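You operate a simulated robot arm through the tools that you are given. There is no shell and no other tool.

The job below is to be done with a simulated robot arm. You get a single attempt, and the scene is never put back.

## Task
Heat the 110 C bearing and fit it on the bench stub.
Fine: heat to its print, home while hot, heat selector off after.

It is judged by the outcome, as a careful person would: the job done as asked, and still so three seconds after it is handed in. It fails if anything else is knocked over, pushed out of place, dropped, spilled or broken.

## Robot
A 6-joint arm with a two-finger parallel gripper, fixed in place. Base frame: the origin is on the floor under the middle of its stand, x ahead of it, y to its left, z up. Lengths are in mm, angles in degrees, forces in N, time in s.
With the tool pointing down near the work surface it reaches from about 360 to 760 mm from the base axis. Its first joint turns from -66.0 to 66.0 degrees. Payload 2.45 kg.
The tool frame sits at the grasp point between the pads (the TCP): z along the fingers, y along the line on which they close. The tips reach 24 mm beyond it. Largest opening 68 mm; finger width 17, thickness 10; the body of the gripper, 40 by 70 mm, starts 41 mm behind the TCP.
Orientation is that of the tool frame in the base frame, as [roll, pitch, yaw] about the fixed x, y, z axes, in that order (R = Rz(yaw) Ry(pitch) Rx(roll)). With the fingers straight down and closing along the base's y, the tool's x points along the base's -x, its y along +y and its z along -z.

## Interface
- The arm moves only by the tool send_rows. Its argument "steps" is a list of rows, each a list of 7 numbers: the turn, a rotation vector about the base's x, y, z in degrees, then the shift along the base's x, y, z in mm, then the gripper command, from -1 (shut) to 1 (fully open), values between in proportion. In form: [[wx, wy, wz, x, y, z, jaw], ...]. A call has 1 to 20 rows; each row is the pose to reach, as a shift and turn from the pose commanded when the call began. A row lasts 0.2 s, in which the tool goes at most 50 mm and 8.6 degrees; a call with a longer step from one row to the next is refused whole, and so is a gripper value outside its range. Where a pose cannot be reached the arm comes as near as it can. A force on the tool above 40 N (or 10 N above the force at the start of the call, whichever is more), or a blocked arm, ends the call early, and 0.2 s more pass. Each finger travels about 108 mm/s and halts on what it meets, pressing with about 41 N; the grip force reading is that of the motor and also rises with nothing between the fingers. The clock runs only during rows and for 0.2 s after the last one: add rows that repeat a pose to give the fingers time. It gives the time, the measured TCP pose, the force on the tool (base axes), the opening and the grip force at its end, in the units of the frame above (readings bear some noise), with the torque about the TCP (base axes, N m) and any sound that the robot's microphone picked up, and new pictures: "show" is both (left out), scene, wrist or none.
- Cameras (640 x 400 px; columns grow to the right, rows downward): "scene" is fixed at [159.1, 403, 1478.5]; the picture's right is [-0.85, -0.52, 0.00], its down [-0.23, 0.37, -0.90] and it looks along [0.47, -0.77, -0.44] (base axes); focal length 319 px, centre (320, 200). "wrist" rides on the gripper at [84, 11, -75] in the tool frame; the picture's right is [-0.13, 0.99, 0.00], its down [-0.60, -0.08, -0.79] and it looks along [-0.79, -0.10, 0.61] (tool axes); focal length 251 px, centre (320, 200). There is no depth. A picture from a camera that has moved, and an enlarged one, comes with that camera's place and axes in the base frame and with its lens.
- inspect(camera, box): a new picture of the part [left, top, right, bottom] of that camera's present view, enlarged. It takes no simulated time.
- finish_job(): hands the job in; it is judged then, once.

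Places have to be worked out from the pictures, the camera data and where the tool is seen. Open the gripper and draw the arm clear of the work before you hand the job in, unless the task says otherwise.

The tools are called after ">>>" by a JSON object that holds its "op" and its "data". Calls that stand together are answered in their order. send_rows: Moves the arm, as the interface text tells. Its arguments: {"type":"object","properties":{"steps":{"type":"array"},"show":{"type":"string","enum":["both","scene","wrist","none"]}},"required":["steps"]} The other tools are called the same way: inspect (camera, box) takes an enlarged picture of a part of a camera's view; finish_job () hands the job in.

At the start:

```text
time_s: 0.0
eef_pos: [502.8, 25.4, 1245.6]
orientation: [-180.0, 0.0, -180.0]
contact_force: [0.0, 0.0, 0.3]
moment: [0.0, -0.01, 0.02]
gripper_width: 67.7
grip_force: 0.2
```

scene: 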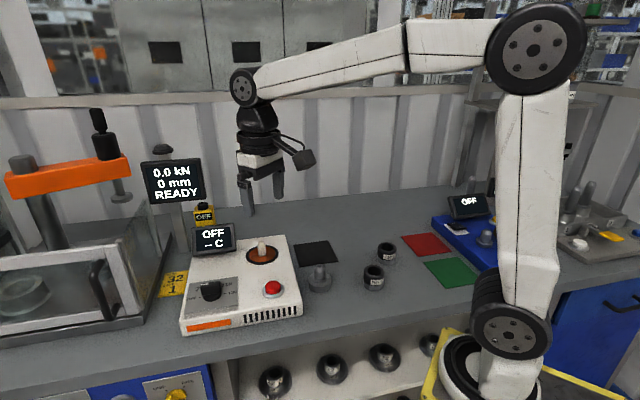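
wrist: 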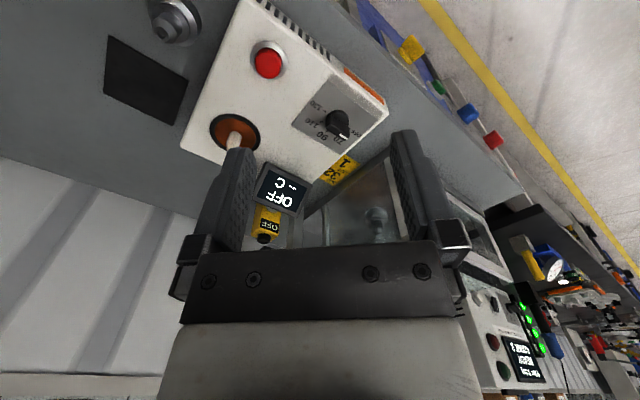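

I'll look closely at the scene before moving: the heater, the bearings and the stub.

>>> {"op": "inspect", "data": {"camera": "scene", "box": [300, 220, 420, 300]}}

>>> {"op": "inspect", "data": {"camera": "scene", "box": [160, 190, 320, 340]}}

>>> {"op": "inspect", "data": {"camera": "scene", "box": [400, 180, 640, 330]}}

>>> {"op": "inspect", "data": {"camera": "wrist", "box": [200, 0, 420, 240]}}

```text
5.00 times, centred on (360, 260) of scene
camera zoom: at [159.1, 403.0, 1478.5], right [-0.85, -0.52, 0.0], down [-0.23, 0.37, -0.9], along [0.47, -0.77, -0.44], focal length 1596 px, centre (120, -100)
```

zoom: 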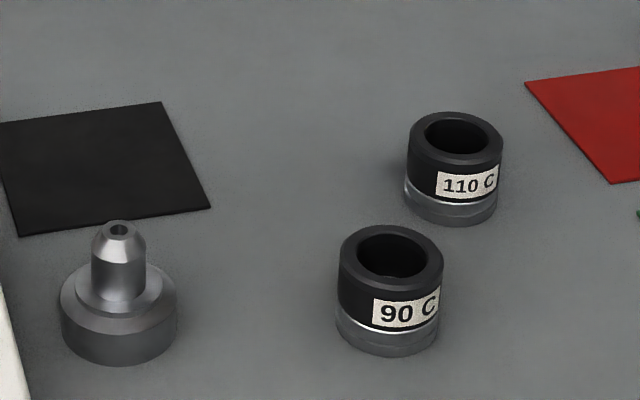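

```text
2.67 times, centred on (240, 265) of scene
camera zoom: at [159.1, 403.0, 1478.5], right [-0.85, -0.52, 0.0], down [-0.23, 0.37, -0.9], along [0.47, -0.77, -0.44], focal length 851 px, centre (533, 27)
```

zoom: 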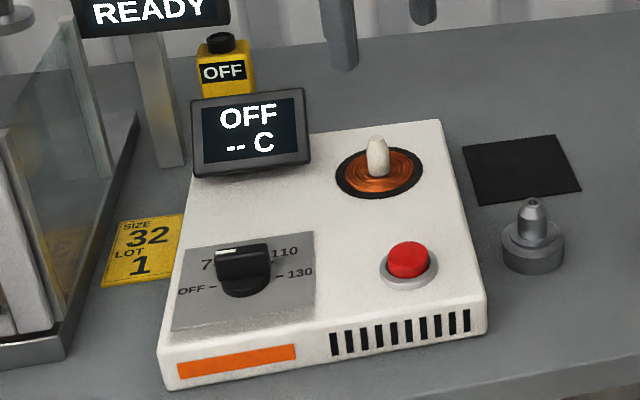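

```text
2.67 times, centred on (520, 255) of scene
camera zoom: at [159.1, 403.0, 1478.5], right [-0.85, -0.52, 0.0], down [-0.23, 0.37, -0.9], along [0.47, -0.77, -0.44], focal length 851 px, centre (-213, 53)
```

zoom: 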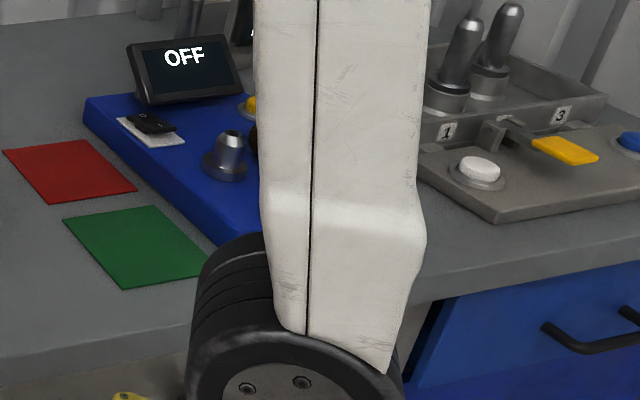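

```text
1.67 times, centred on (310, 120) of wrist
camera zoom: at [417.9, 36.9, 1320.4], right [0.13, 0.99, 0.0], down [0.6, -0.08, 0.79], along [0.79, -0.1, -0.61], focal length 419 px, centre (337, 333)
```

zoom: 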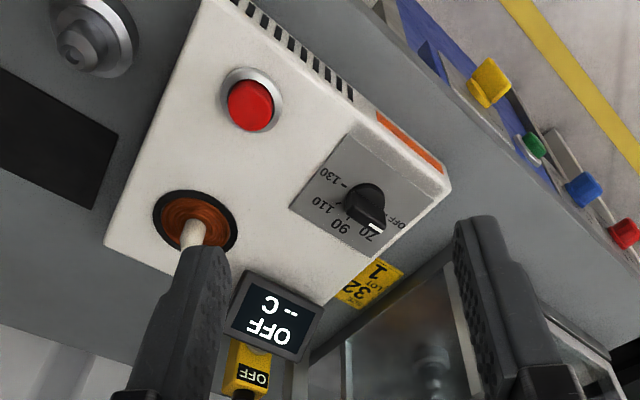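

The scene shows a heater with a dial (OFF/70/90/110/130), a coil post and a red button. Two bearings, 90 C and 110 C, stand on the bench, and the stub is at about (515,-178). I move the wrist camera over the heater for a closer look at the dial.

>>> {"op": "send_rows", "data": {"steps": [[0, 0, 0, 0, -10, -45, 1], [0, 0, 0, 0, -20, -90, 1], [0, 0, 0, -10, -30, -130, 1], [0, 0, 0, -10, -40, -170, 1], [0, 0, 0, -10, -40, -170, 1]]}}

```text
time_s: 1.2
eef_pos: [490.1, -16.3, 1071.9]
orientation: [-180.0, 0.1, -179.9]
contact_force: [0.1, 0.0, -0.8]
moment: [0.01, -0.05, -0.02]
gripper_width: 67.8
grip_force: 0.0
camera wrist: at [405.6, -4.4, 1147.3], right [0.13, 0.99, 0.0], down [0.6, -0.08, 0.79], along [0.79, -0.1, -0.61], focal length 251 px, centre (320, 200)
```

scene: 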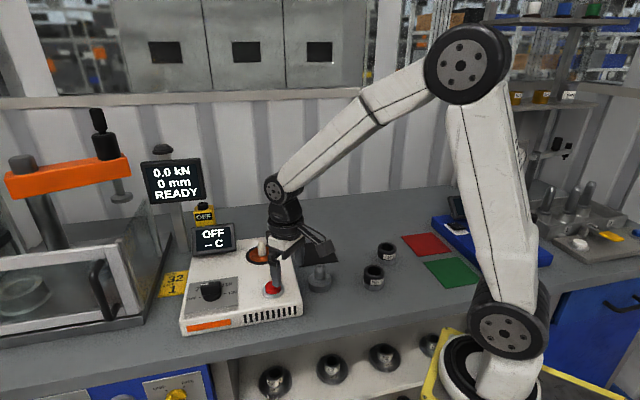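
wrist: 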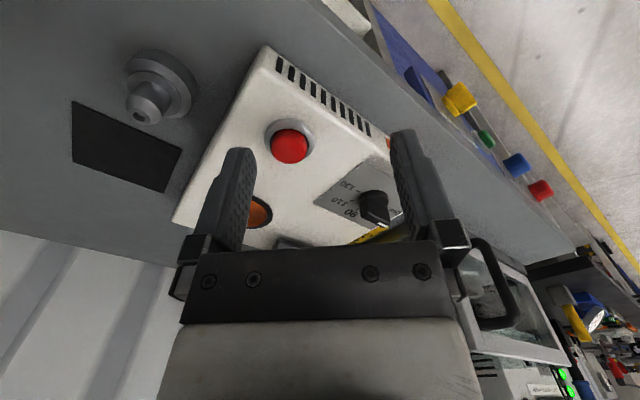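

The dial is partly hidden by the right finger. I zoom in on it, then I'll shift for a clearer view.

>>> {"op": "inspect", "data": {"camera": "wrist", "box": [240, 40, 440, 260]}}

>>> {"op": "inspect", "data": {"camera": "wrist", "box": [60, 30, 260, 200]}}

>>> {"op": "inspect", "data": {"camera": "scene", "box": [170, 260, 260, 330]}}

```text
1.82 times, centred on (340, 150) of wrist
camera zoom: at [405.6, -4.4, 1147.3], right [0.13, 0.99, 0.0], down [0.6, -0.08, 0.79], along [0.79, -0.1, -0.61], focal length 457 px, centre (284, 291)
```

zoom: 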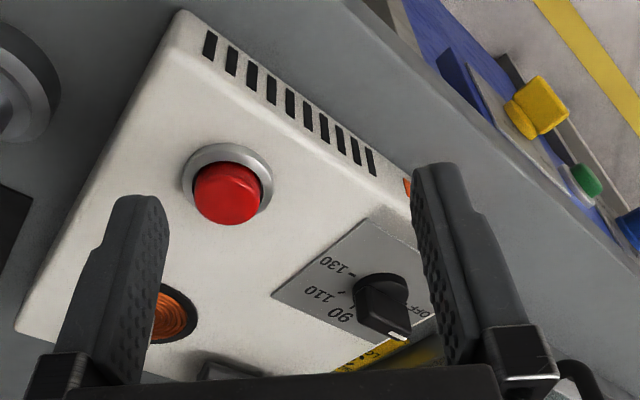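

```text
2.35 times, centred on (160, 115) of wrist
camera zoom: at [405.6, -4.4, 1147.3], right [0.13, 0.99, 0.0], down [0.6, -0.08, 0.79], along [0.79, -0.1, -0.61], focal length 592 px, centre (696, 400)
```

zoom: 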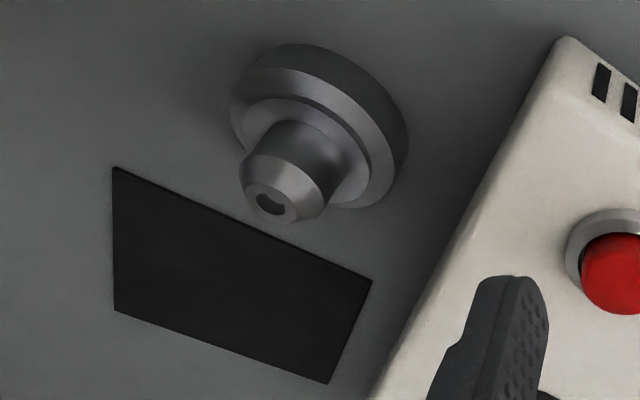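

```text
5.71 times, centred on (215, 295) of scene
camera zoom: at [159.1, 403.0, 1478.5], right [-0.85, -0.52, 0.0], down [-0.23, 0.37, -0.9], along [0.47, -0.77, -0.44], focal length 1824 px, centre (920, -343)
```

zoom: 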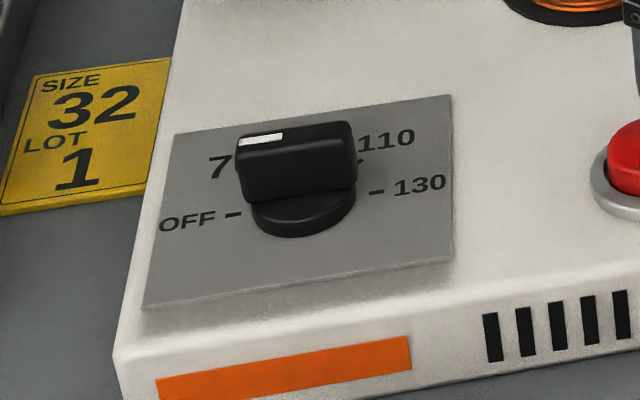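

The dial points to OFF with its marker on the left, and 110 lies clockwise past 90. Next I go over to the two bearings, keeping well above the bench.

>>> {"op": "send_rows", "data": {"steps": [[0, 0, 0, -12, -40, 0, 1], [0, 0, -4, -24, -80, 0, 1], [0, 0, -8, -36, -120, 0, 1], [0, 0, -14, -48, -160, 0, 1], [0, 0, -20, -60, -200, 0, 1], [0, 0, -26, -72, -240, 0, 1], [0, 0, -32, -84, -280, 0, 1], [0, 0, -38, -90, -310, 0, 1], [0, 0, -44, -90, -320, 0, 1], [0, 0, -44, -90, -320, 0, 1]]}}

```text
time_s: 3.4
eef_pos: [400.5, -335.6, 1075.8]
orientation: [-180.0, 0.0, 135.9]
contact_force: [0.7, 0.4, -0.1]
moment: [-0.02, 0.01, -0.04]
gripper_width: 68.0
grip_force: 0.0
camera wrist: at [348.5, -268.6, 1151.1], right [0.78, 0.62, 0.0], down [0.38, -0.48, 0.79], along [0.49, -0.62, -0.61], focal length 251 px, centre (320, 200)
```

scene: 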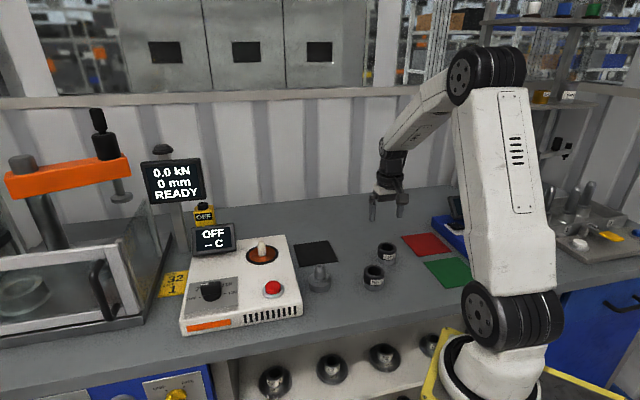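
wrist: 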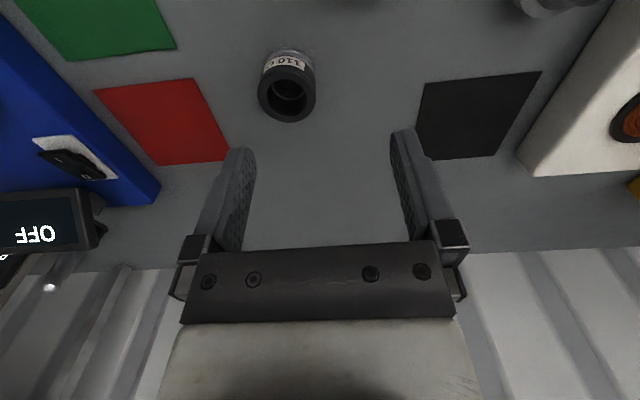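

>>> {"op": "inspect", "data": {"camera": "wrist", "box": [230, 20, 350, 140]}}

>>> {"op": "inspect", "data": {"camera": "scene", "box": [180, 190, 310, 290]}}

```text
3.33 times, centred on (290, 80) of wrist
camera zoom: at [348.5, -268.6, 1151.1], right [0.78, 0.62, 0.0], down [0.38, -0.48, 0.79], along [0.49, -0.62, -0.61], focal length 838 px, centre (420, 600)
```

zoom: 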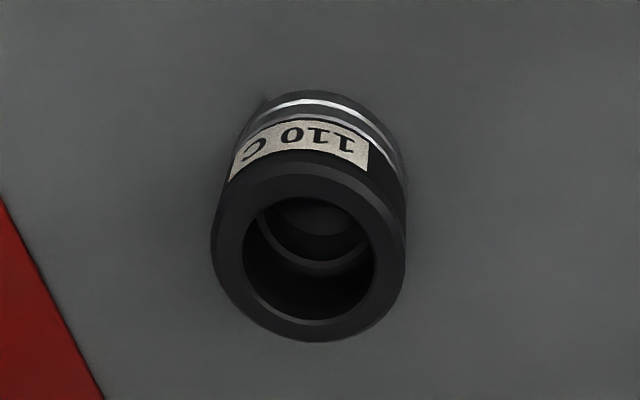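

```text
4.00 times, centred on (245, 240) of scene
camera zoom: at [159.1, 403.0, 1478.5], right [-0.85, -0.52, 0.0], down [-0.23, 0.37, -0.9], along [0.47, -0.77, -0.44], focal length 1277 px, centre (620, 40)
```

zoom: 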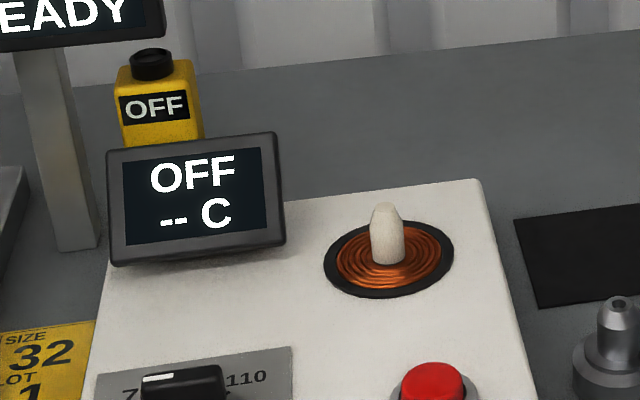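

The 110 C bearing sits at about (405,-390), with its top near z 925, diameter about 55 mm and height about 40 mm. I move over it and part-way down to check alignment.

>>> {"op": "send_rows", "data": {"steps": [[0, 0, 0, 2, -27, -20, 1], [0, 0, 0, 4.5, -54, -50, 1], [0, 0, 0, 4.5, -54, -80, 1], [0, 0, 0, 4.5, -54, -80, 1]]}}

```text
time_s: 4.4
eef_pos: [407.9, -387.4, 993.3]
orientation: [180.0, 0.0, 136.0]
contact_force: [0.2, -0.2, -0.6]
moment: [0.02, 0.0, -0.02]
gripper_width: 68.0
grip_force: 0.1
camera wrist: at [354.9, -320.4, 1069.4], right [0.78, 0.62, 0.0], down [0.38, -0.48, 0.79], along [0.49, -0.62, -0.61], focal length 251 px, centre (320, 200)
```

scene: 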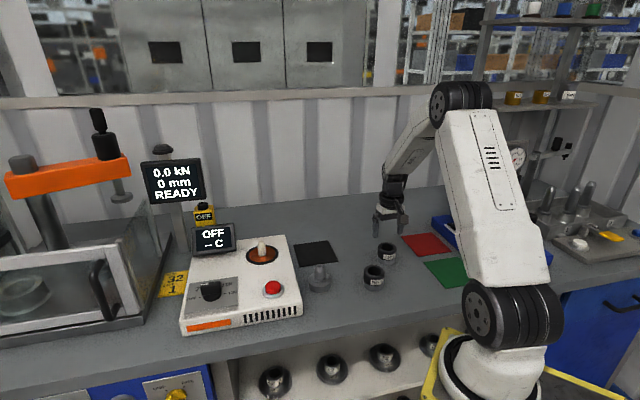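
wrist: 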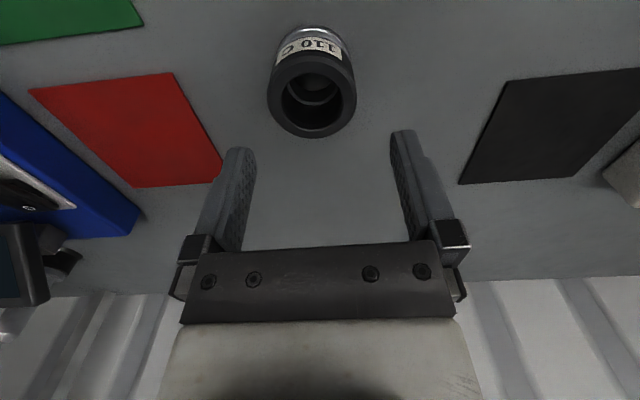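

>>> {"op": "inspect", "data": {"camera": "wrist", "box": [240, 10, 400, 150]}}

```text
2.86 times, centred on (320, 80) of wrist
camera zoom: at [354.9, -320.4, 1069.4], right [0.78, 0.62, 0.0], down [0.38, -0.48, 0.79], along [0.49, -0.62, -0.61], focal length 718 px, centre (320, 543)
```

zoom: 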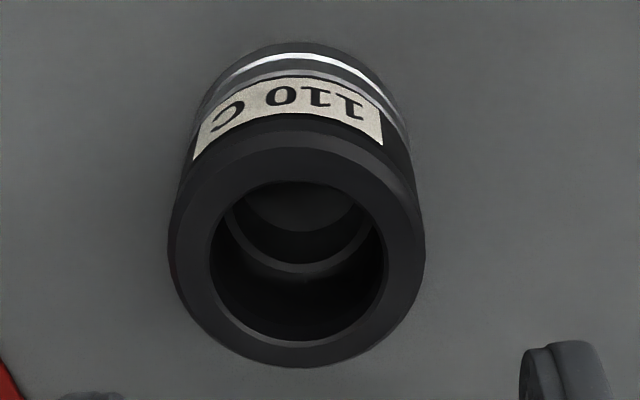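

The bearing centre lies about (404.8,-390.6), a few mm off along the closing line. I correct that, come down so the pads take the upper two-thirds of the bearing, and close.

>>> {"op": "send_rows", "data": {"steps": [[0, 0, 0, -2.4, -2, -10, 1], [0, 0, 0, -2.4, -2, -40, 1], [0, 0, 0, -2.4, -2, -65, 1], [0, 0, 0, -2.4, -2, -75, 1], [0, 0, 0, -2.4, -2, -75, 1]]}}

```text
time_s: 5.6
eef_pos: [403.2, -392.3, 918.9]
orientation: [-180.0, 0.0, 136.1]
contact_force: [0.2, -0.3, -1.1]
moment: [-0.03, 0.0, -0.02]
gripper_width: 67.9
grip_force: 0.1
camera wrist: at [351.2, -325.0, 994.7], right [0.78, 0.62, 0.0], down [0.38, -0.48, 0.79], along [0.49, -0.62, -0.61], focal length 251 px, centre (320, 200)
```

scene: 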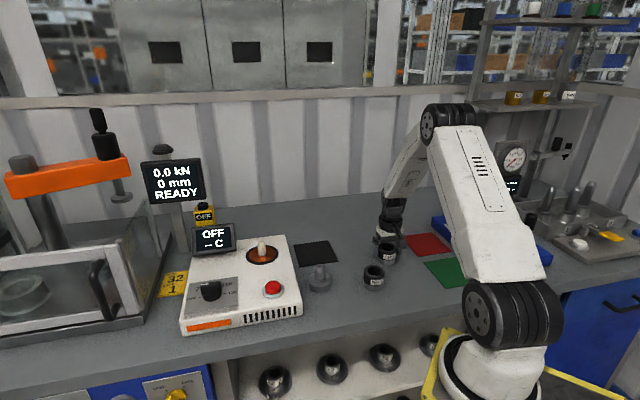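
wrist: 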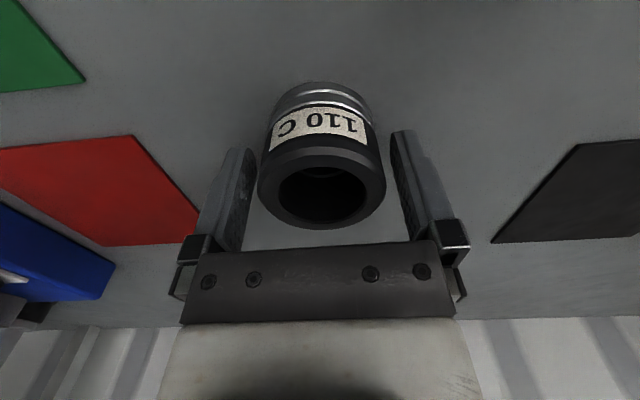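

The bearing is centred between the open fingers to within about 2 mm. I close on it.

>>> {"op": "send_rows", "data": {"steps": [[0, 0, 0, 0, 0, 0, -1], [0, 0, 0, 0, 0, 0, -1], [0, 0, 0, 0, 0, 0, -1]]}}

```text
time_s: 6.4
eef_pos: [403.9, -392.2, 918.9]
orientation: [180.0, 0.0, 136.0]
contact_force: [0.7, 0.0, 0.0]
moment: [-0.04, -0.01, 0.04]
gripper_width: 55.5
grip_force: 40.8
camera wrist: at [351.1, -324.9, 994.8], right [0.78, 0.62, 0.0], down [0.38, -0.48, 0.79], along [0.49, -0.62, -0.61], focal length 251 px, centre (320, 200)
```

scene: 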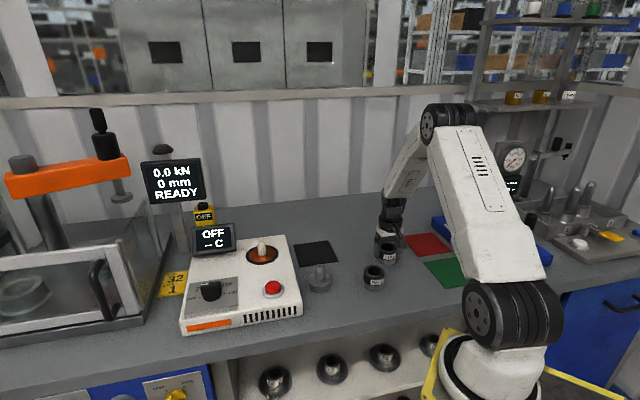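
wrist: 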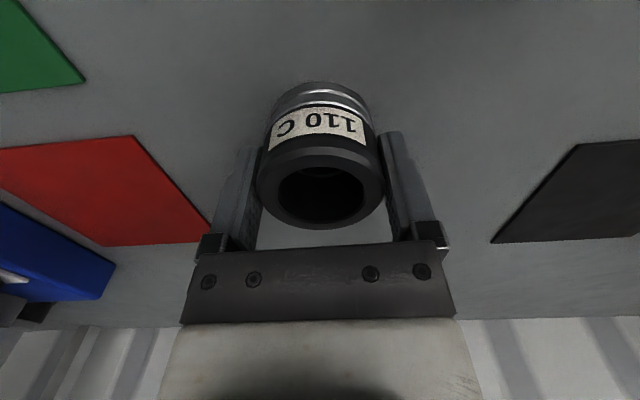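

The bearing is held at 55.5 mm. I lift it straight up, then carry it high over to the heater coil so I can see the post under it.

>>> {"op": "send_rows", "data": {"steps": [[0, 0, 0, 0, 0, 20, -1], [0, 0, 0, 0, 0, 60, -1], [0, 0, 0, 0, 0, 105, -1], [0, 0, 4, 20, 16, 135, -1], [0, 0, 9, 52, 42, 150, -1], [0, 0, 14, 85, 68, 160, -1], [0, 0, 19, 118, 95, 160, -1], [0, 0, 24, 151, 122, 160, -1], [0, 0, 29, 184, 148, 160, -1], [0, 0, 34, 217, 175, 160, -1], [0, 0, 39, 250, 202, 160, -1], [0, 0, 44, 275, 222, 160, -1], [0, 0, 44, 285, 230, 160, -1], [0, 0, 44, 285, 230, 160, -1], [0, 0, 44, 285, 230, 160, -1]]}}

```text
time_s: 9.6
eef_pos: [689.7, -159.8, 1077.7]
orientation: [180.0, 0.0, 180.0]
contact_force: [-0.3, 0.6, -2.1]
moment: [-0.02, 0.04, -0.01]
gripper_width: 55.3
grip_force: 41.2
camera wrist: at [604.9, -148.5, 1154.1], right [0.13, 0.99, 0.0], down [0.6, -0.08, 0.79], along [0.79, -0.1, -0.61], focal length 251 px, centre (320, 200)
```

scene: 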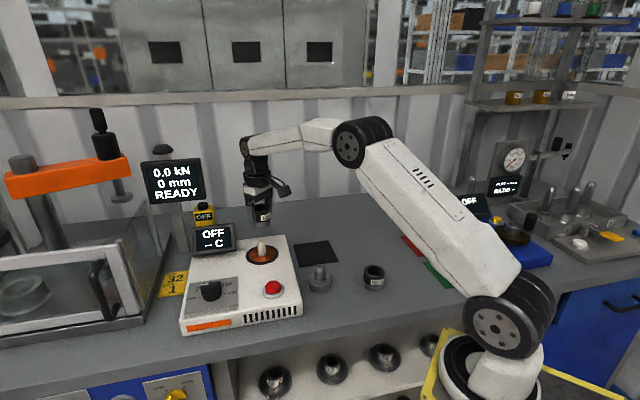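
wrist: 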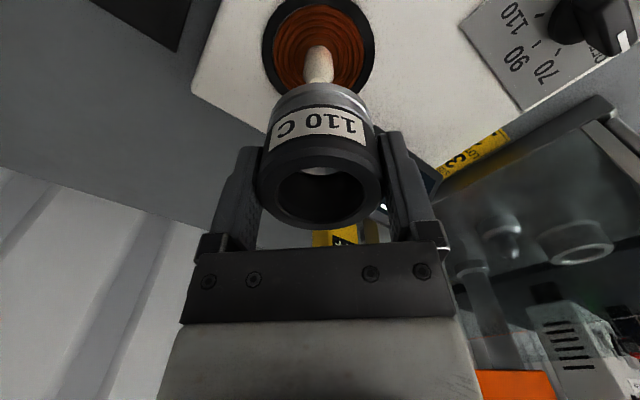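

>>> {"op": "inspect", "data": {"camera": "wrist", "box": [240, 0, 400, 100]}}

>>> {"op": "inspect", "data": {"camera": "scene", "box": [180, 170, 320, 330]}}

>>> {"op": "inspect", "data": {"camera": "wrist", "box": [440, 0, 640, 180]}}

```text
4.00 times, centred on (320, 50) of wrist
camera zoom: at [604.9, -148.5, 1154.1], right [0.13, 0.99, 0.0], down [0.6, -0.08, 0.79], along [0.79, -0.1, -0.61], focal length 1006 px, centre (320, 800)
```

zoom: 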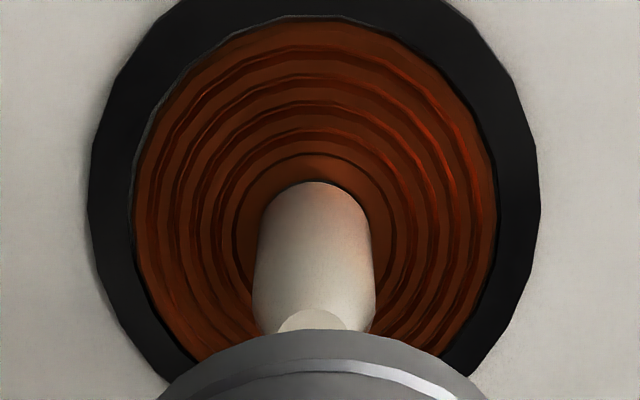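

```text
2.50 times, centred on (250, 250) of scene
camera zoom: at [159.1, 403.0, 1478.5], right [-0.85, -0.52, 0.0], down [-0.23, 0.37, -0.9], along [0.47, -0.77, -0.44], focal length 798 px, centre (495, 75)
```

zoom: 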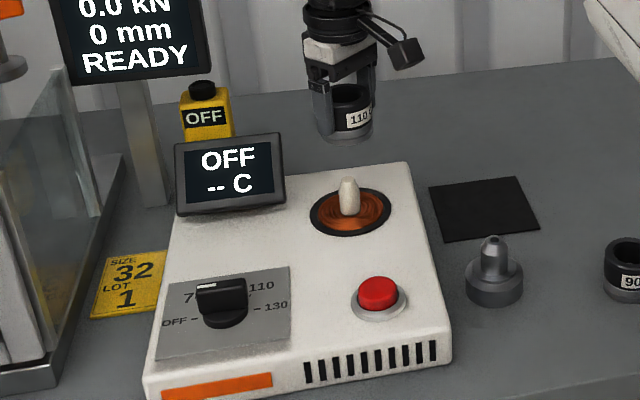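

```text
2.22 times, centred on (540, 90) of wrist
camera zoom: at [604.9, -148.5, 1154.1], right [0.13, 0.99, 0.0], down [0.6, -0.08, 0.79], along [0.79, -0.1, -0.61], focal length 559 px, centre (-169, 444)
```

zoom: 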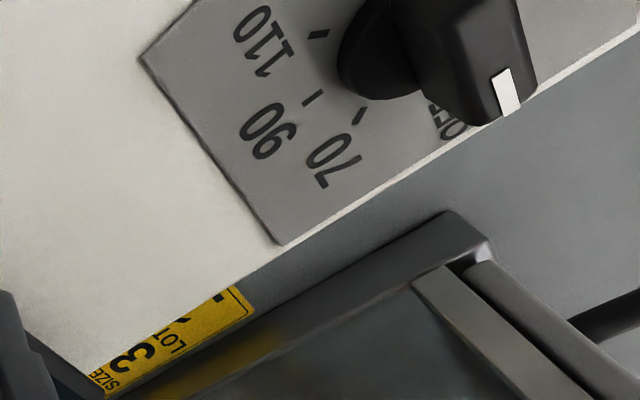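

The coil centre works out near (695,-161), with its surface at about z 930 and the post roughly 40 mm tall. I align over it and come down until the bearing is just above the post tip, then look again.

>>> {"op": "send_rows", "data": {"steps": [[0, 0, 0, 5.8, -0.8, -15, -1], [0, 0, 0, 5.8, -0.8, -40, -1], [0, 0, 0, 5.8, -0.8, -60, -1], [0, 0, 0, 5.8, -0.8, -60, -1], [0, 0, 0, 5.8, -0.8, -60, -1]]}}

>>> {"op": "inspect", "data": {"camera": "wrist", "box": [240, 0, 400, 100]}}

>>> {"op": "inspect", "data": {"camera": "scene", "box": [220, 190, 310, 280]}}

```text
time_s: 10.8
eef_pos: [697.3, -161.7, 1020.5]
orientation: [-180.0, 0.0, -180.0]
contact_force: [0.4, -0.1, -2.4]
moment: [-0.01, -0.03, -0.05]
gripper_width: 55.3
grip_force: 40.9
camera wrist: at [612.3, -150.1, 1095.2], right [0.13, 0.99, 0.0], down [0.6, -0.08, 0.79], along [0.79, -0.1, -0.61], focal length 251 px, centre (320, 200)
```

scene: 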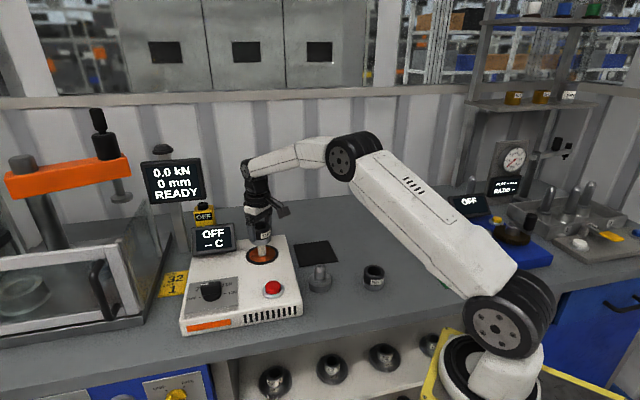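
wrist: 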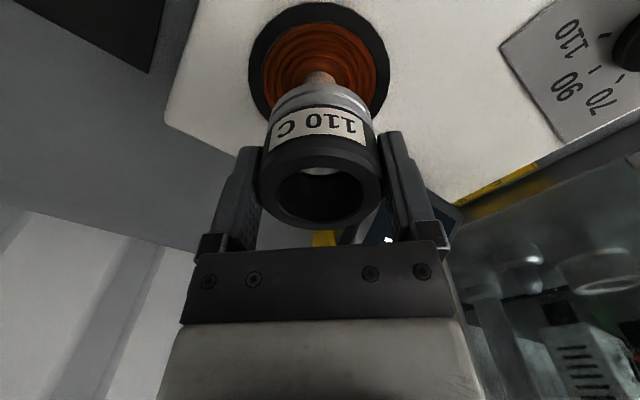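

```text
4.00 times, centred on (320, 50) of wrist
camera zoom: at [612.3, -150.1, 1095.2], right [0.13, 0.99, 0.0], down [0.6, -0.08, 0.79], along [0.79, -0.1, -0.61], focal length 1006 px, centre (320, 800)
```

zoom: 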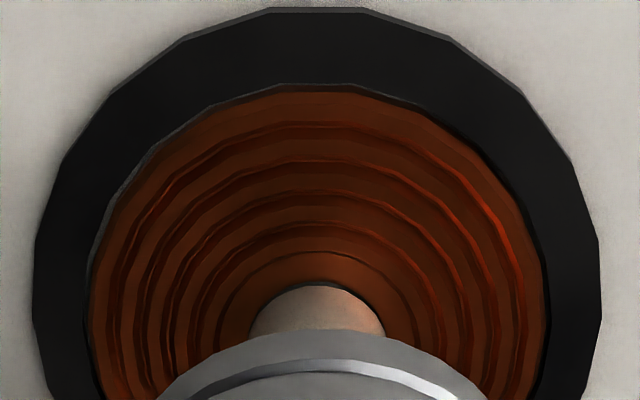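

```text
4.44 times, centred on (265, 235) of scene
camera zoom: at [159.1, 403.0, 1478.5], right [-0.85, -0.52, 0.0], down [-0.23, 0.37, -0.9], along [0.47, -0.77, -0.44], focal length 1419 px, centre (564, 44)
```

zoom: 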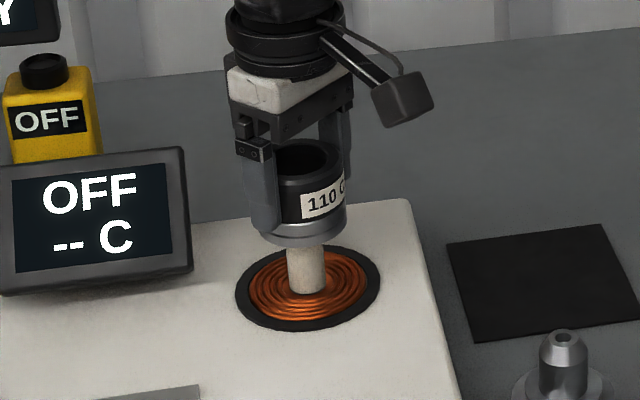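

>>> {"op": "inspect", "data": {"camera": "scene", "box": [245, 215, 285, 270]}}

>>> {"op": "inspect", "data": {"camera": "wrist", "box": [250, 60, 390, 240]}}

```text
7.27 times, centred on (265, 242) of scene
camera zoom: at [159.1, 403.0, 1478.5], right [-0.85, -0.52, 0.0], down [-0.23, 0.37, -0.9], along [0.47, -0.77, -0.44], focal length 2322 px, centre (720, -109)
```

zoom: 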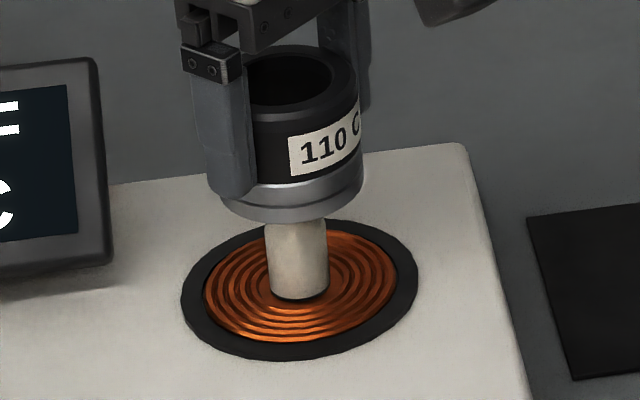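

```text
2.22 times, centred on (320, 150) of wrist
camera zoom: at [612.3, -150.1, 1095.2], right [0.13, 0.99, 0.0], down [0.6, -0.08, 0.79], along [0.79, -0.1, -0.61], focal length 559 px, centre (320, 311)
```

zoom: 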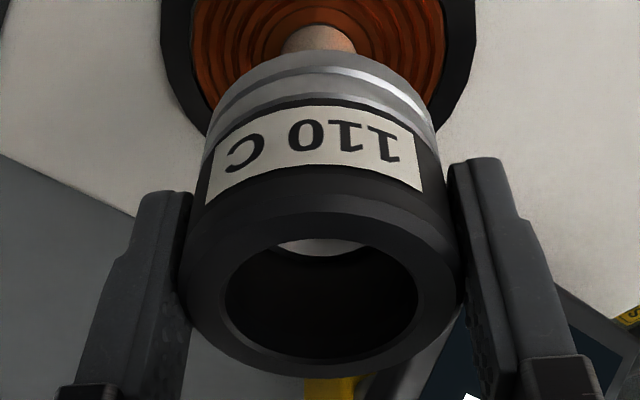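

The bearing is lined up with the post to within about 1 mm. I make that small correction and lower it over the post, stopping short of the coil.

>>> {"op": "send_rows", "data": {"steps": [[0, 0, 0, -0.8, -0.7, -8, -1], [0, 0, 0, -0.8, -0.7, -20, -1], [0, 0, 0, -0.8, -0.7, -32, -1], [0, 0, 0, -0.8, -0.7, -42, -1], [0, 0, 0, -0.8, -0.7, -42, -1]]}}

>>> {"op": "inspect", "data": {"camera": "scene", "box": [245, 215, 285, 270]}}

```text
time_s: 12.0
eef_pos: [693.9, -162.3, 980.1]
orientation: [-179.9, 0.0, 180.0]
contact_force: [-0.2, -0.1, -3.1]
moment: [0.02, 0.01, -0.01]
gripper_width: 55.5
grip_force: 40.6
camera wrist: at [609.4, -151.3, 1054.8], right [0.13, 0.99, 0.0], down [0.6, -0.08, 0.79], along [0.79, -0.1, -0.61], focal length 251 px, centre (320, 200)
```

scene: 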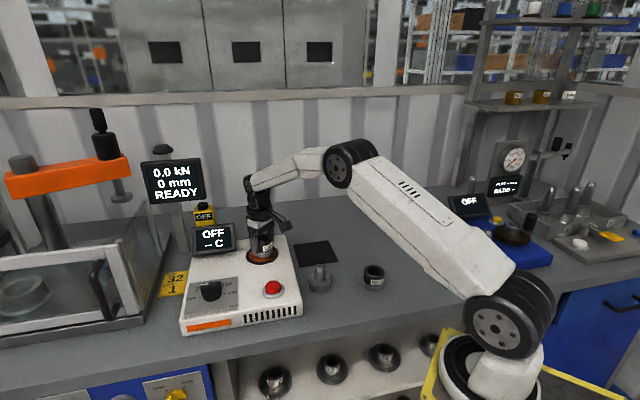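
wrist: 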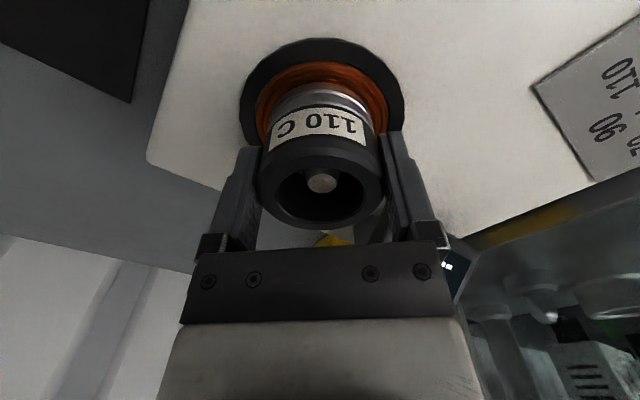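

```text
7.27 times, centred on (265, 242) of scene
camera zoom: at [159.1, 403.0, 1478.5], right [-0.85, -0.52, 0.0], down [-0.23, 0.37, -0.9], along [0.47, -0.77, -0.44], focal length 2322 px, centre (720, -109)
```

zoom: 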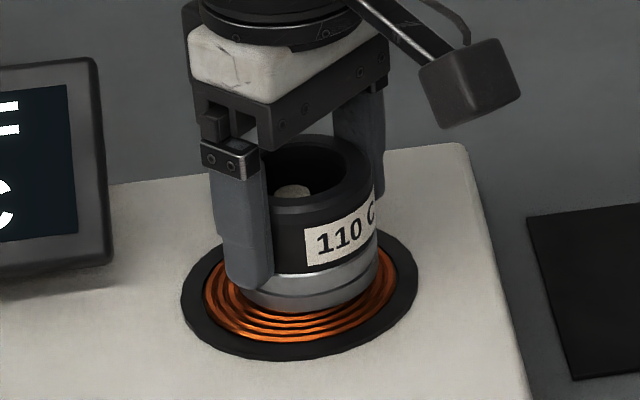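

The post tip shows inside the bore, centred. I lower in small steps until the force shows the bearing resting on the coil.

>>> {"op": "send_rows", "data": {"steps": [[0, 0, 0, 0, 0, -5, -1], [0, 0, 0, 0, 0, -9, -1], [0, 0, 0, 0, 0, -12, -1], [0, 0, 0, 0, 0, -12, -1]], "show": "none"}}

>>> {"op": "inspect", "data": {"camera": "scene", "box": [245, 215, 285, 270]}}

```text
time_s: 13.0
eef_pos: [694.9, -161.6, 971.8]
orientation: [-179.8, 0.6, -180.0]
contact_force: [-5.8, -0.2, 34.0]
moment: [0.61, 0.04, 0.12]
gripper_width: 55.1
grip_force: 41.0
```

```text
7.27 times, centred on (265, 242) of scene
camera zoom: at [158.1, 403.2, 1478.5], right [-0.85, -0.52, 0.0], down [-0.23, 0.37, -0.9], along [0.47, -0.77, -0.44], focal length 2322 px, centre (720, -109)
```

zoom: 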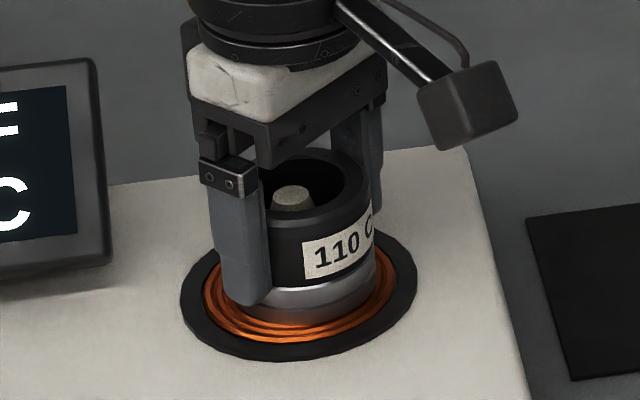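

The force rose to 34 N at TCP z 971.8, which matches the bearing sitting on the coil. I back off slightly so the part isn't pressed and read the force again.

>>> {"op": "send_rows", "data": {"steps": [[0, 0, 0, 0, 0, 1.5, -1], [0, 0, 0, 0, 0, 2.5, -1], [0, 0, 0, 0, 0, 2.5, -1]]}}

>>> {"op": "inspect", "data": {"camera": "wrist", "box": [230, 20, 410, 240]}}

```text
time_s: 13.8
eef_pos: [694.7, -162.1, 971.2]
orientation: [-179.9, 0.3, 180.0]
contact_force: [-0.9, -1.4, 23.3]
moment: [0.16, -0.7, -0.01]
gripper_width: 55.5
grip_force: 41.3
camera wrist: at [610.4, -150.9, 1046.4], right [0.13, 0.99, 0.0], down [0.6, -0.08, 0.8], along [0.79, -0.1, -0.6], focal length 251 px, centre (320, 200)
```

scene: 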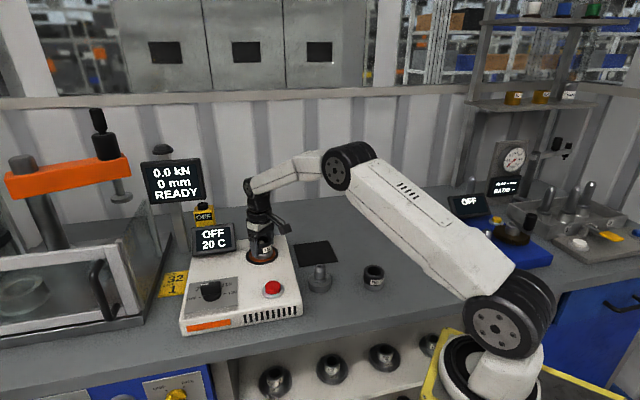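
wrist: 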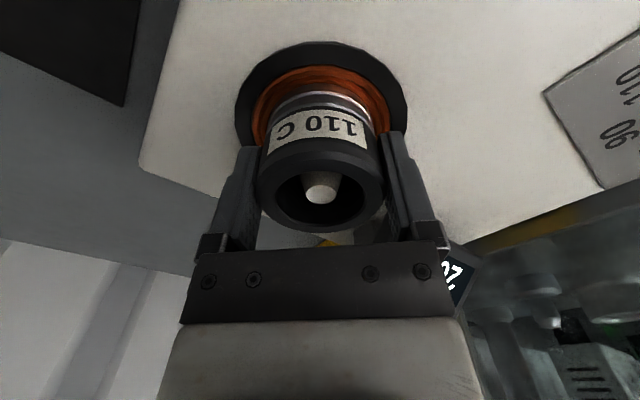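

```text
1.82 times, centred on (320, 130) of wrist
camera zoom: at [610.4, -150.9, 1046.4], right [0.13, 0.99, 0.0], down [0.6, -0.08, 0.8], along [0.79, -0.1, -0.6], focal length 457 px, centre (320, 327)
```

zoom: 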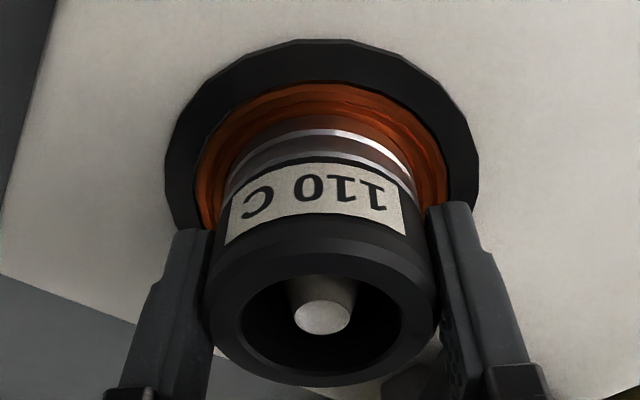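

The display now reads "OFF 20 C", so the heater senses the seated bearing. I relax the last of the press force, open, and rise clear of it.

>>> {"op": "send_rows", "data": {"steps": [[0, 0, 0, 0, 0, 1.5, -1], [0, 0, 0, 0, 0, 2, -0.3], [0, 0, 0, 0, 0, 2, 1], [0, 0, 0, 0, 0, 2, 1], [0, 0, 0, 0, 0, 2, 1]], "show": "both"}}

```text
time_s: 15.0
eef_pos: [692.8, -162.2, 970.5]
orientation: [180.0, -0.2, -180.0]
contact_force: [0.5, -0.7, 0.0]
moment: [0.03, 0.0, 0.01]
gripper_width: 68.0
grip_force: 0.0
camera wrist: at [609.7, -150.9, 1045.3], right [0.13, 0.99, 0.0], down [0.6, -0.08, 0.79], along [0.79, -0.1, -0.61], focal length 251 px, centre (320, 200)
```

scene: 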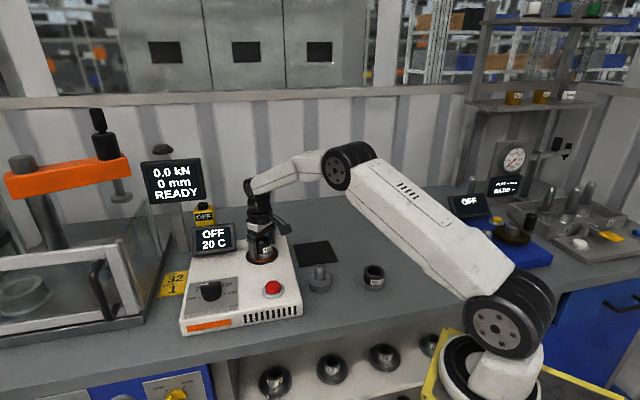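
wrist: 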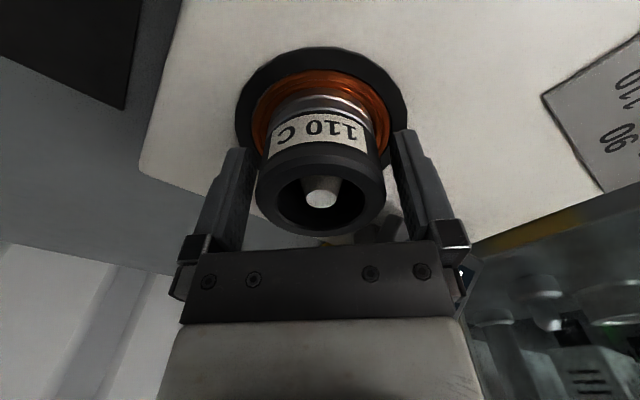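

The bearing stands free on the coil with the post centred. I rise clear and move over to the dial, turning the gripper so it closes across the knob's bar.

>>> {"op": "send_rows", "data": {"steps": [[0, 0, 0, 0, 0, 20, 1], [0, 0, 0, 0, 0, 50, 1], [0, 0, 0, 0, 0, 85, 1], [0, 0, 8, -3, 40, 95, 1], [0, 0, 16, -6, 80, 95, 1], [0, 0, 24, -9, 120, 95, 1], [0, 0, 32, -12, 160, 95, 1], [0, 0, 40, -14, 195, 95, 1], [0, 0, 45, -14, 203, 95, 1], [0, 0, 45, -14, 203, 95, 1], [0, 0, 45, -14, 203, 95, 1]]}}

>>> {"op": "inspect", "data": {"camera": "wrist", "box": [220, 0, 420, 140]}}

>>> {"op": "inspect", "data": {"camera": "scene", "box": [170, 190, 310, 330]}}

```text
time_s: 17.4
eef_pos: [679.8, 41.8, 1065.5]
orientation: [-180.0, 0.0, -135.0]
contact_force: [0.5, 0.3, 0.1]
moment: [0.0, 0.0, 0.03]
gripper_width: 68.1
grip_force: 0.1
camera wrist: at [612.1, -9.6, 1140.4], right [-0.61, 0.79, 0.0], down [0.48, 0.37, 0.79], along [0.63, 0.48, -0.61], focal length 251 px, centre (320, 200)
```

scene: 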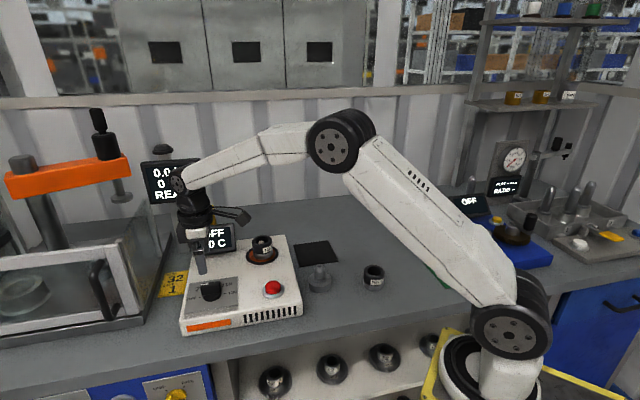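
wrist: 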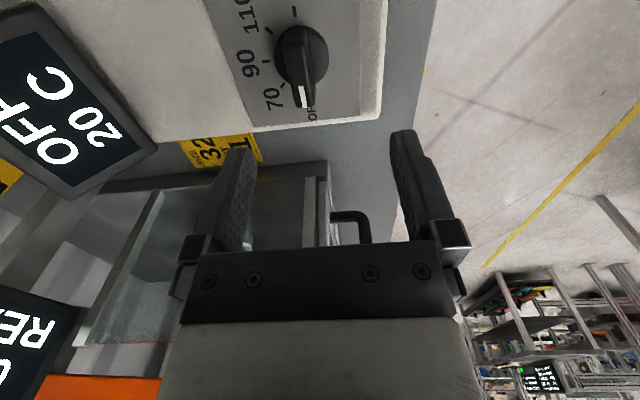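

```text
2.86 times, centred on (320, 70) of wrist
camera zoom: at [612.1, -9.6, 1140.4], right [-0.61, 0.79, 0.0], down [0.48, 0.37, 0.79], along [0.63, 0.48, -0.61], focal length 718 px, centre (320, 571)
```

zoom: 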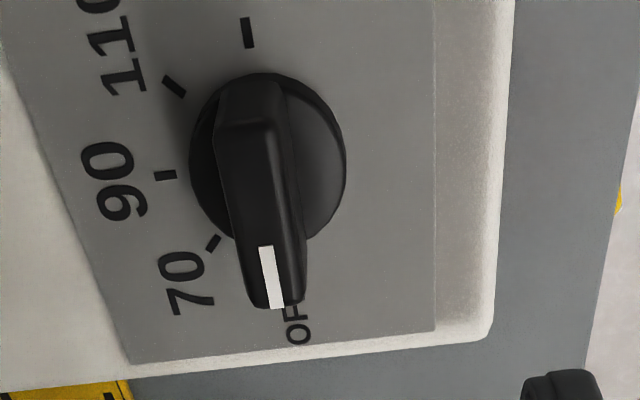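

```text
2.86 times, centred on (240, 260) of scene
camera zoom: at [159.1, 403.0, 1478.5], right [-0.85, -0.52, 0.0], down [-0.23, 0.37, -0.9], along [0.47, -0.77, -0.44], focal length 912 px, centre (549, 29)
```

zoom: 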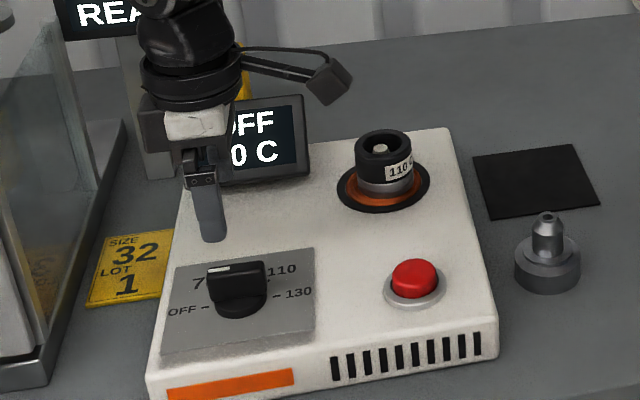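

The picture resolves the dial: panel at about z 930, knob axis near (690.5,33), bar top near z 968 with the mark on OFF. The panel sits at 45°, so 110 is 135° clockwise. I align on the knob axis and come part-way down.

>>> {"op": "send_rows", "data": {"steps": [[0, 0, 0, 6, -5, -15, 1], [0, 0, 0, 10.8, -9, -40, 1], [0, 0, 0, 10.8, -9, -65, 1], [0, 0, 0, 10.8, -9, -65, 1], [0, 0, 0, 10.8, -9, -65, 1]]}}

>>> {"op": "inspect", "data": {"camera": "wrist", "box": [220, 0, 420, 200]}}

>>> {"op": "inspect", "data": {"camera": "scene", "box": [170, 230, 260, 330]}}

```text
time_s: 18.6
eef_pos: [692.4, 32.0, 999.3]
orientation: [180.0, 0.0, -134.9]
contact_force: [0.3, -0.6, 0.5]
moment: [0.01, 0.02, -0.01]
gripper_width: 67.6
grip_force: 0.1
camera wrist: at [624.8, -19.5, 1074.0], right [-0.61, 0.79, 0.0], down [0.48, 0.37, 0.79], along [0.63, 0.48, -0.61], focal length 251 px, centre (320, 200)
```

scene: 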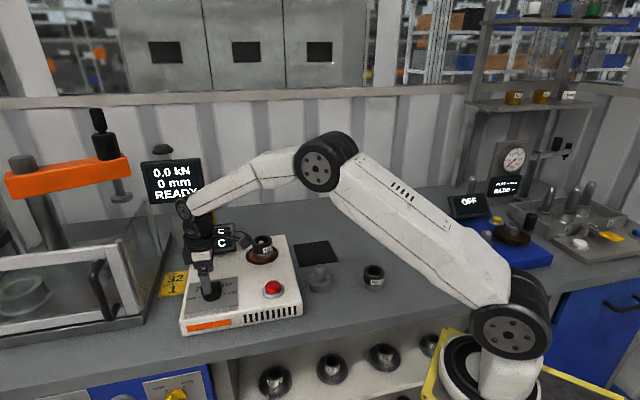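
wrist: 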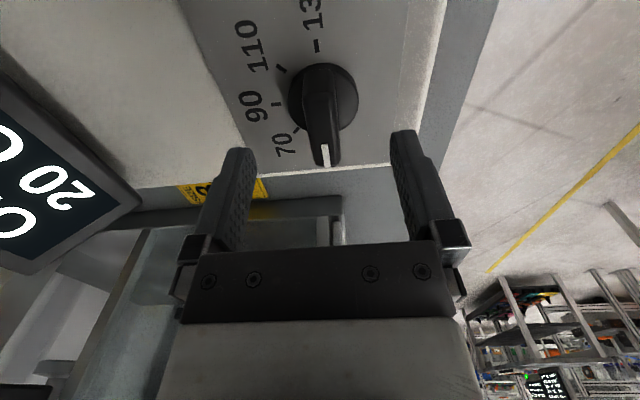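

```text
2.00 times, centred on (320, 100) of wrist
camera zoom: at [624.8, -19.5, 1074.0], right [-0.61, 0.79, 0.0], down [0.48, 0.37, 0.79], along [0.63, 0.48, -0.61], focal length 503 px, centre (320, 400)
```

zoom: 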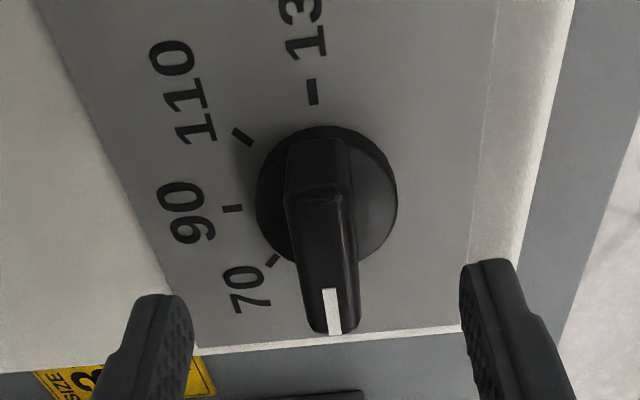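

```text
4.00 times, centred on (215, 280) of scene
camera zoom: at [159.1, 403.0, 1478.5], right [-0.85, -0.52, 0.0], down [-0.23, 0.37, -0.9], along [0.47, -0.77, -0.44], focal length 1277 px, centre (740, -120)
```

zoom: 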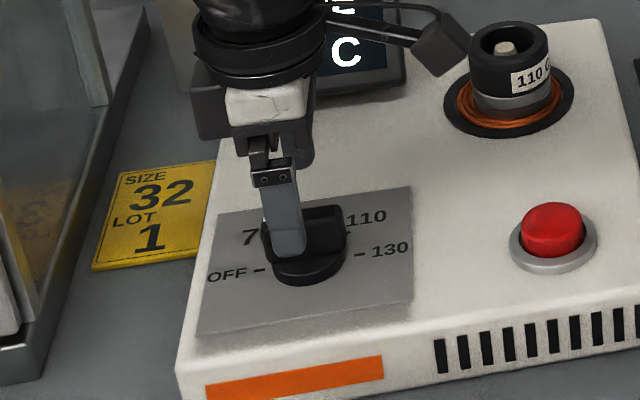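

The knob axis is about 1.7 mm off along the closing line. I correct that, lower to put the pads on the bar above its disc, then close gently and read the forces.

>>> {"op": "send_rows", "data": {"steps": [[0, 0, 0, -1.2, 1.2, -10, 1], [0, 0, 0, -1.2, 1.2, -22, 1], [0, 0, 0, -1.2, 1.2, -30, 1], [0, 0, 0, -1.2, 1.2, -30, 1], [0, 0, 0, -1.2, 1.2, -30, 1]]}}

>>> {"op": "inspect", "data": {"camera": "scene", "box": [170, 230, 260, 330]}}

```text
time_s: 19.8
eef_pos: [691.2, 32.6, 970.7]
orientation: [-180.0, 0.0, -135.0]
contact_force: [0.3, 0.5, -0.3]
moment: [-0.02, 0.05, 0.0]
gripper_width: 67.9
grip_force: 0.0
camera wrist: at [622.4, -19.2, 1045.1], right [-0.61, 0.79, 0.0], down [0.48, 0.37, 0.79], along [0.63, 0.48, -0.61], focal length 251 px, centre (320, 200)
```

scene: 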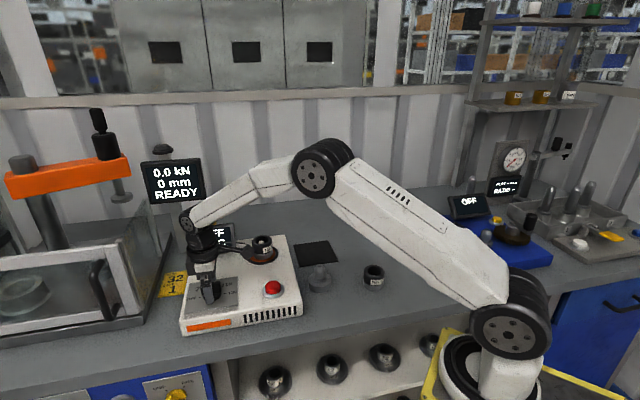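
wrist: 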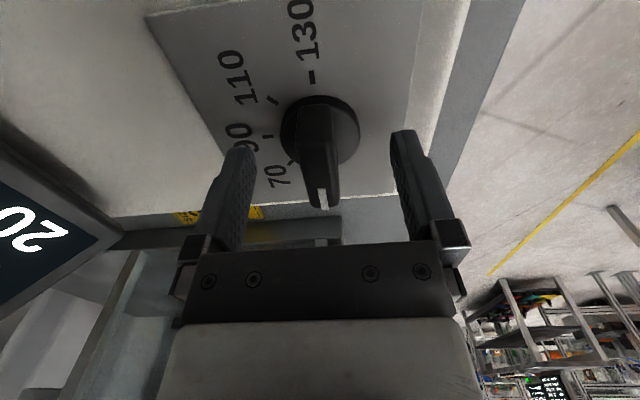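

```text
4.00 times, centred on (215, 280) of scene
camera zoom: at [159.1, 403.0, 1478.5], right [-0.85, -0.52, 0.0], down [-0.23, 0.37, -0.9], along [0.47, -0.77, -0.44], focal length 1277 px, centre (740, -120)
```

zoom: 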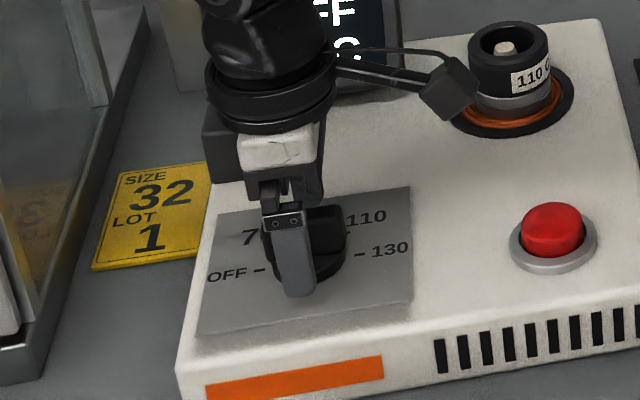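

The fingers straddle the bar evenly. I close on it.

>>> {"op": "send_rows", "data": {"steps": [[0, 0, 0, 0, 0, 0, -0.5], [0, 0, 0, 0, 0, 0, -1], [0, 0, 0, 0, 0, 0, -1], [0, 0, 0, 0, 0, 0, -1]], "show": "wrist"}}

```text
time_s: 20.8
eef_pos: [689.1, 32.9, 970.0]
orientation: [180.0, 0.0, -135.0]
contact_force: [-0.6, 0.4, 0.3]
moment: [0.04, -0.04, -0.01]
gripper_width: 15.8
grip_force: 35.0
camera wrist: at [622.3, -19.1, 1045.2], right [-0.61, 0.79, 0.0], down [0.48, 0.37, 0.79], along [0.63, 0.48, -0.61], focal length 251 px, centre (320, 200)
```

wrist: 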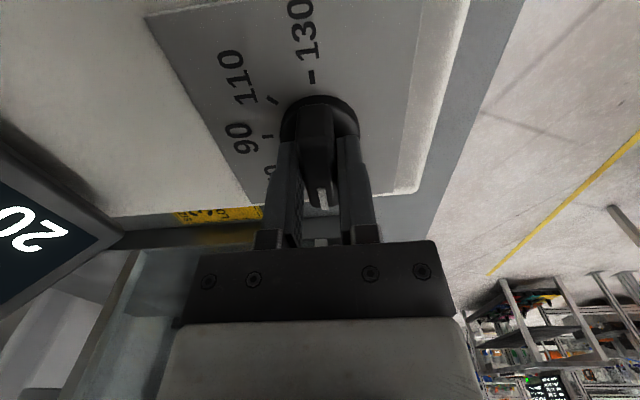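

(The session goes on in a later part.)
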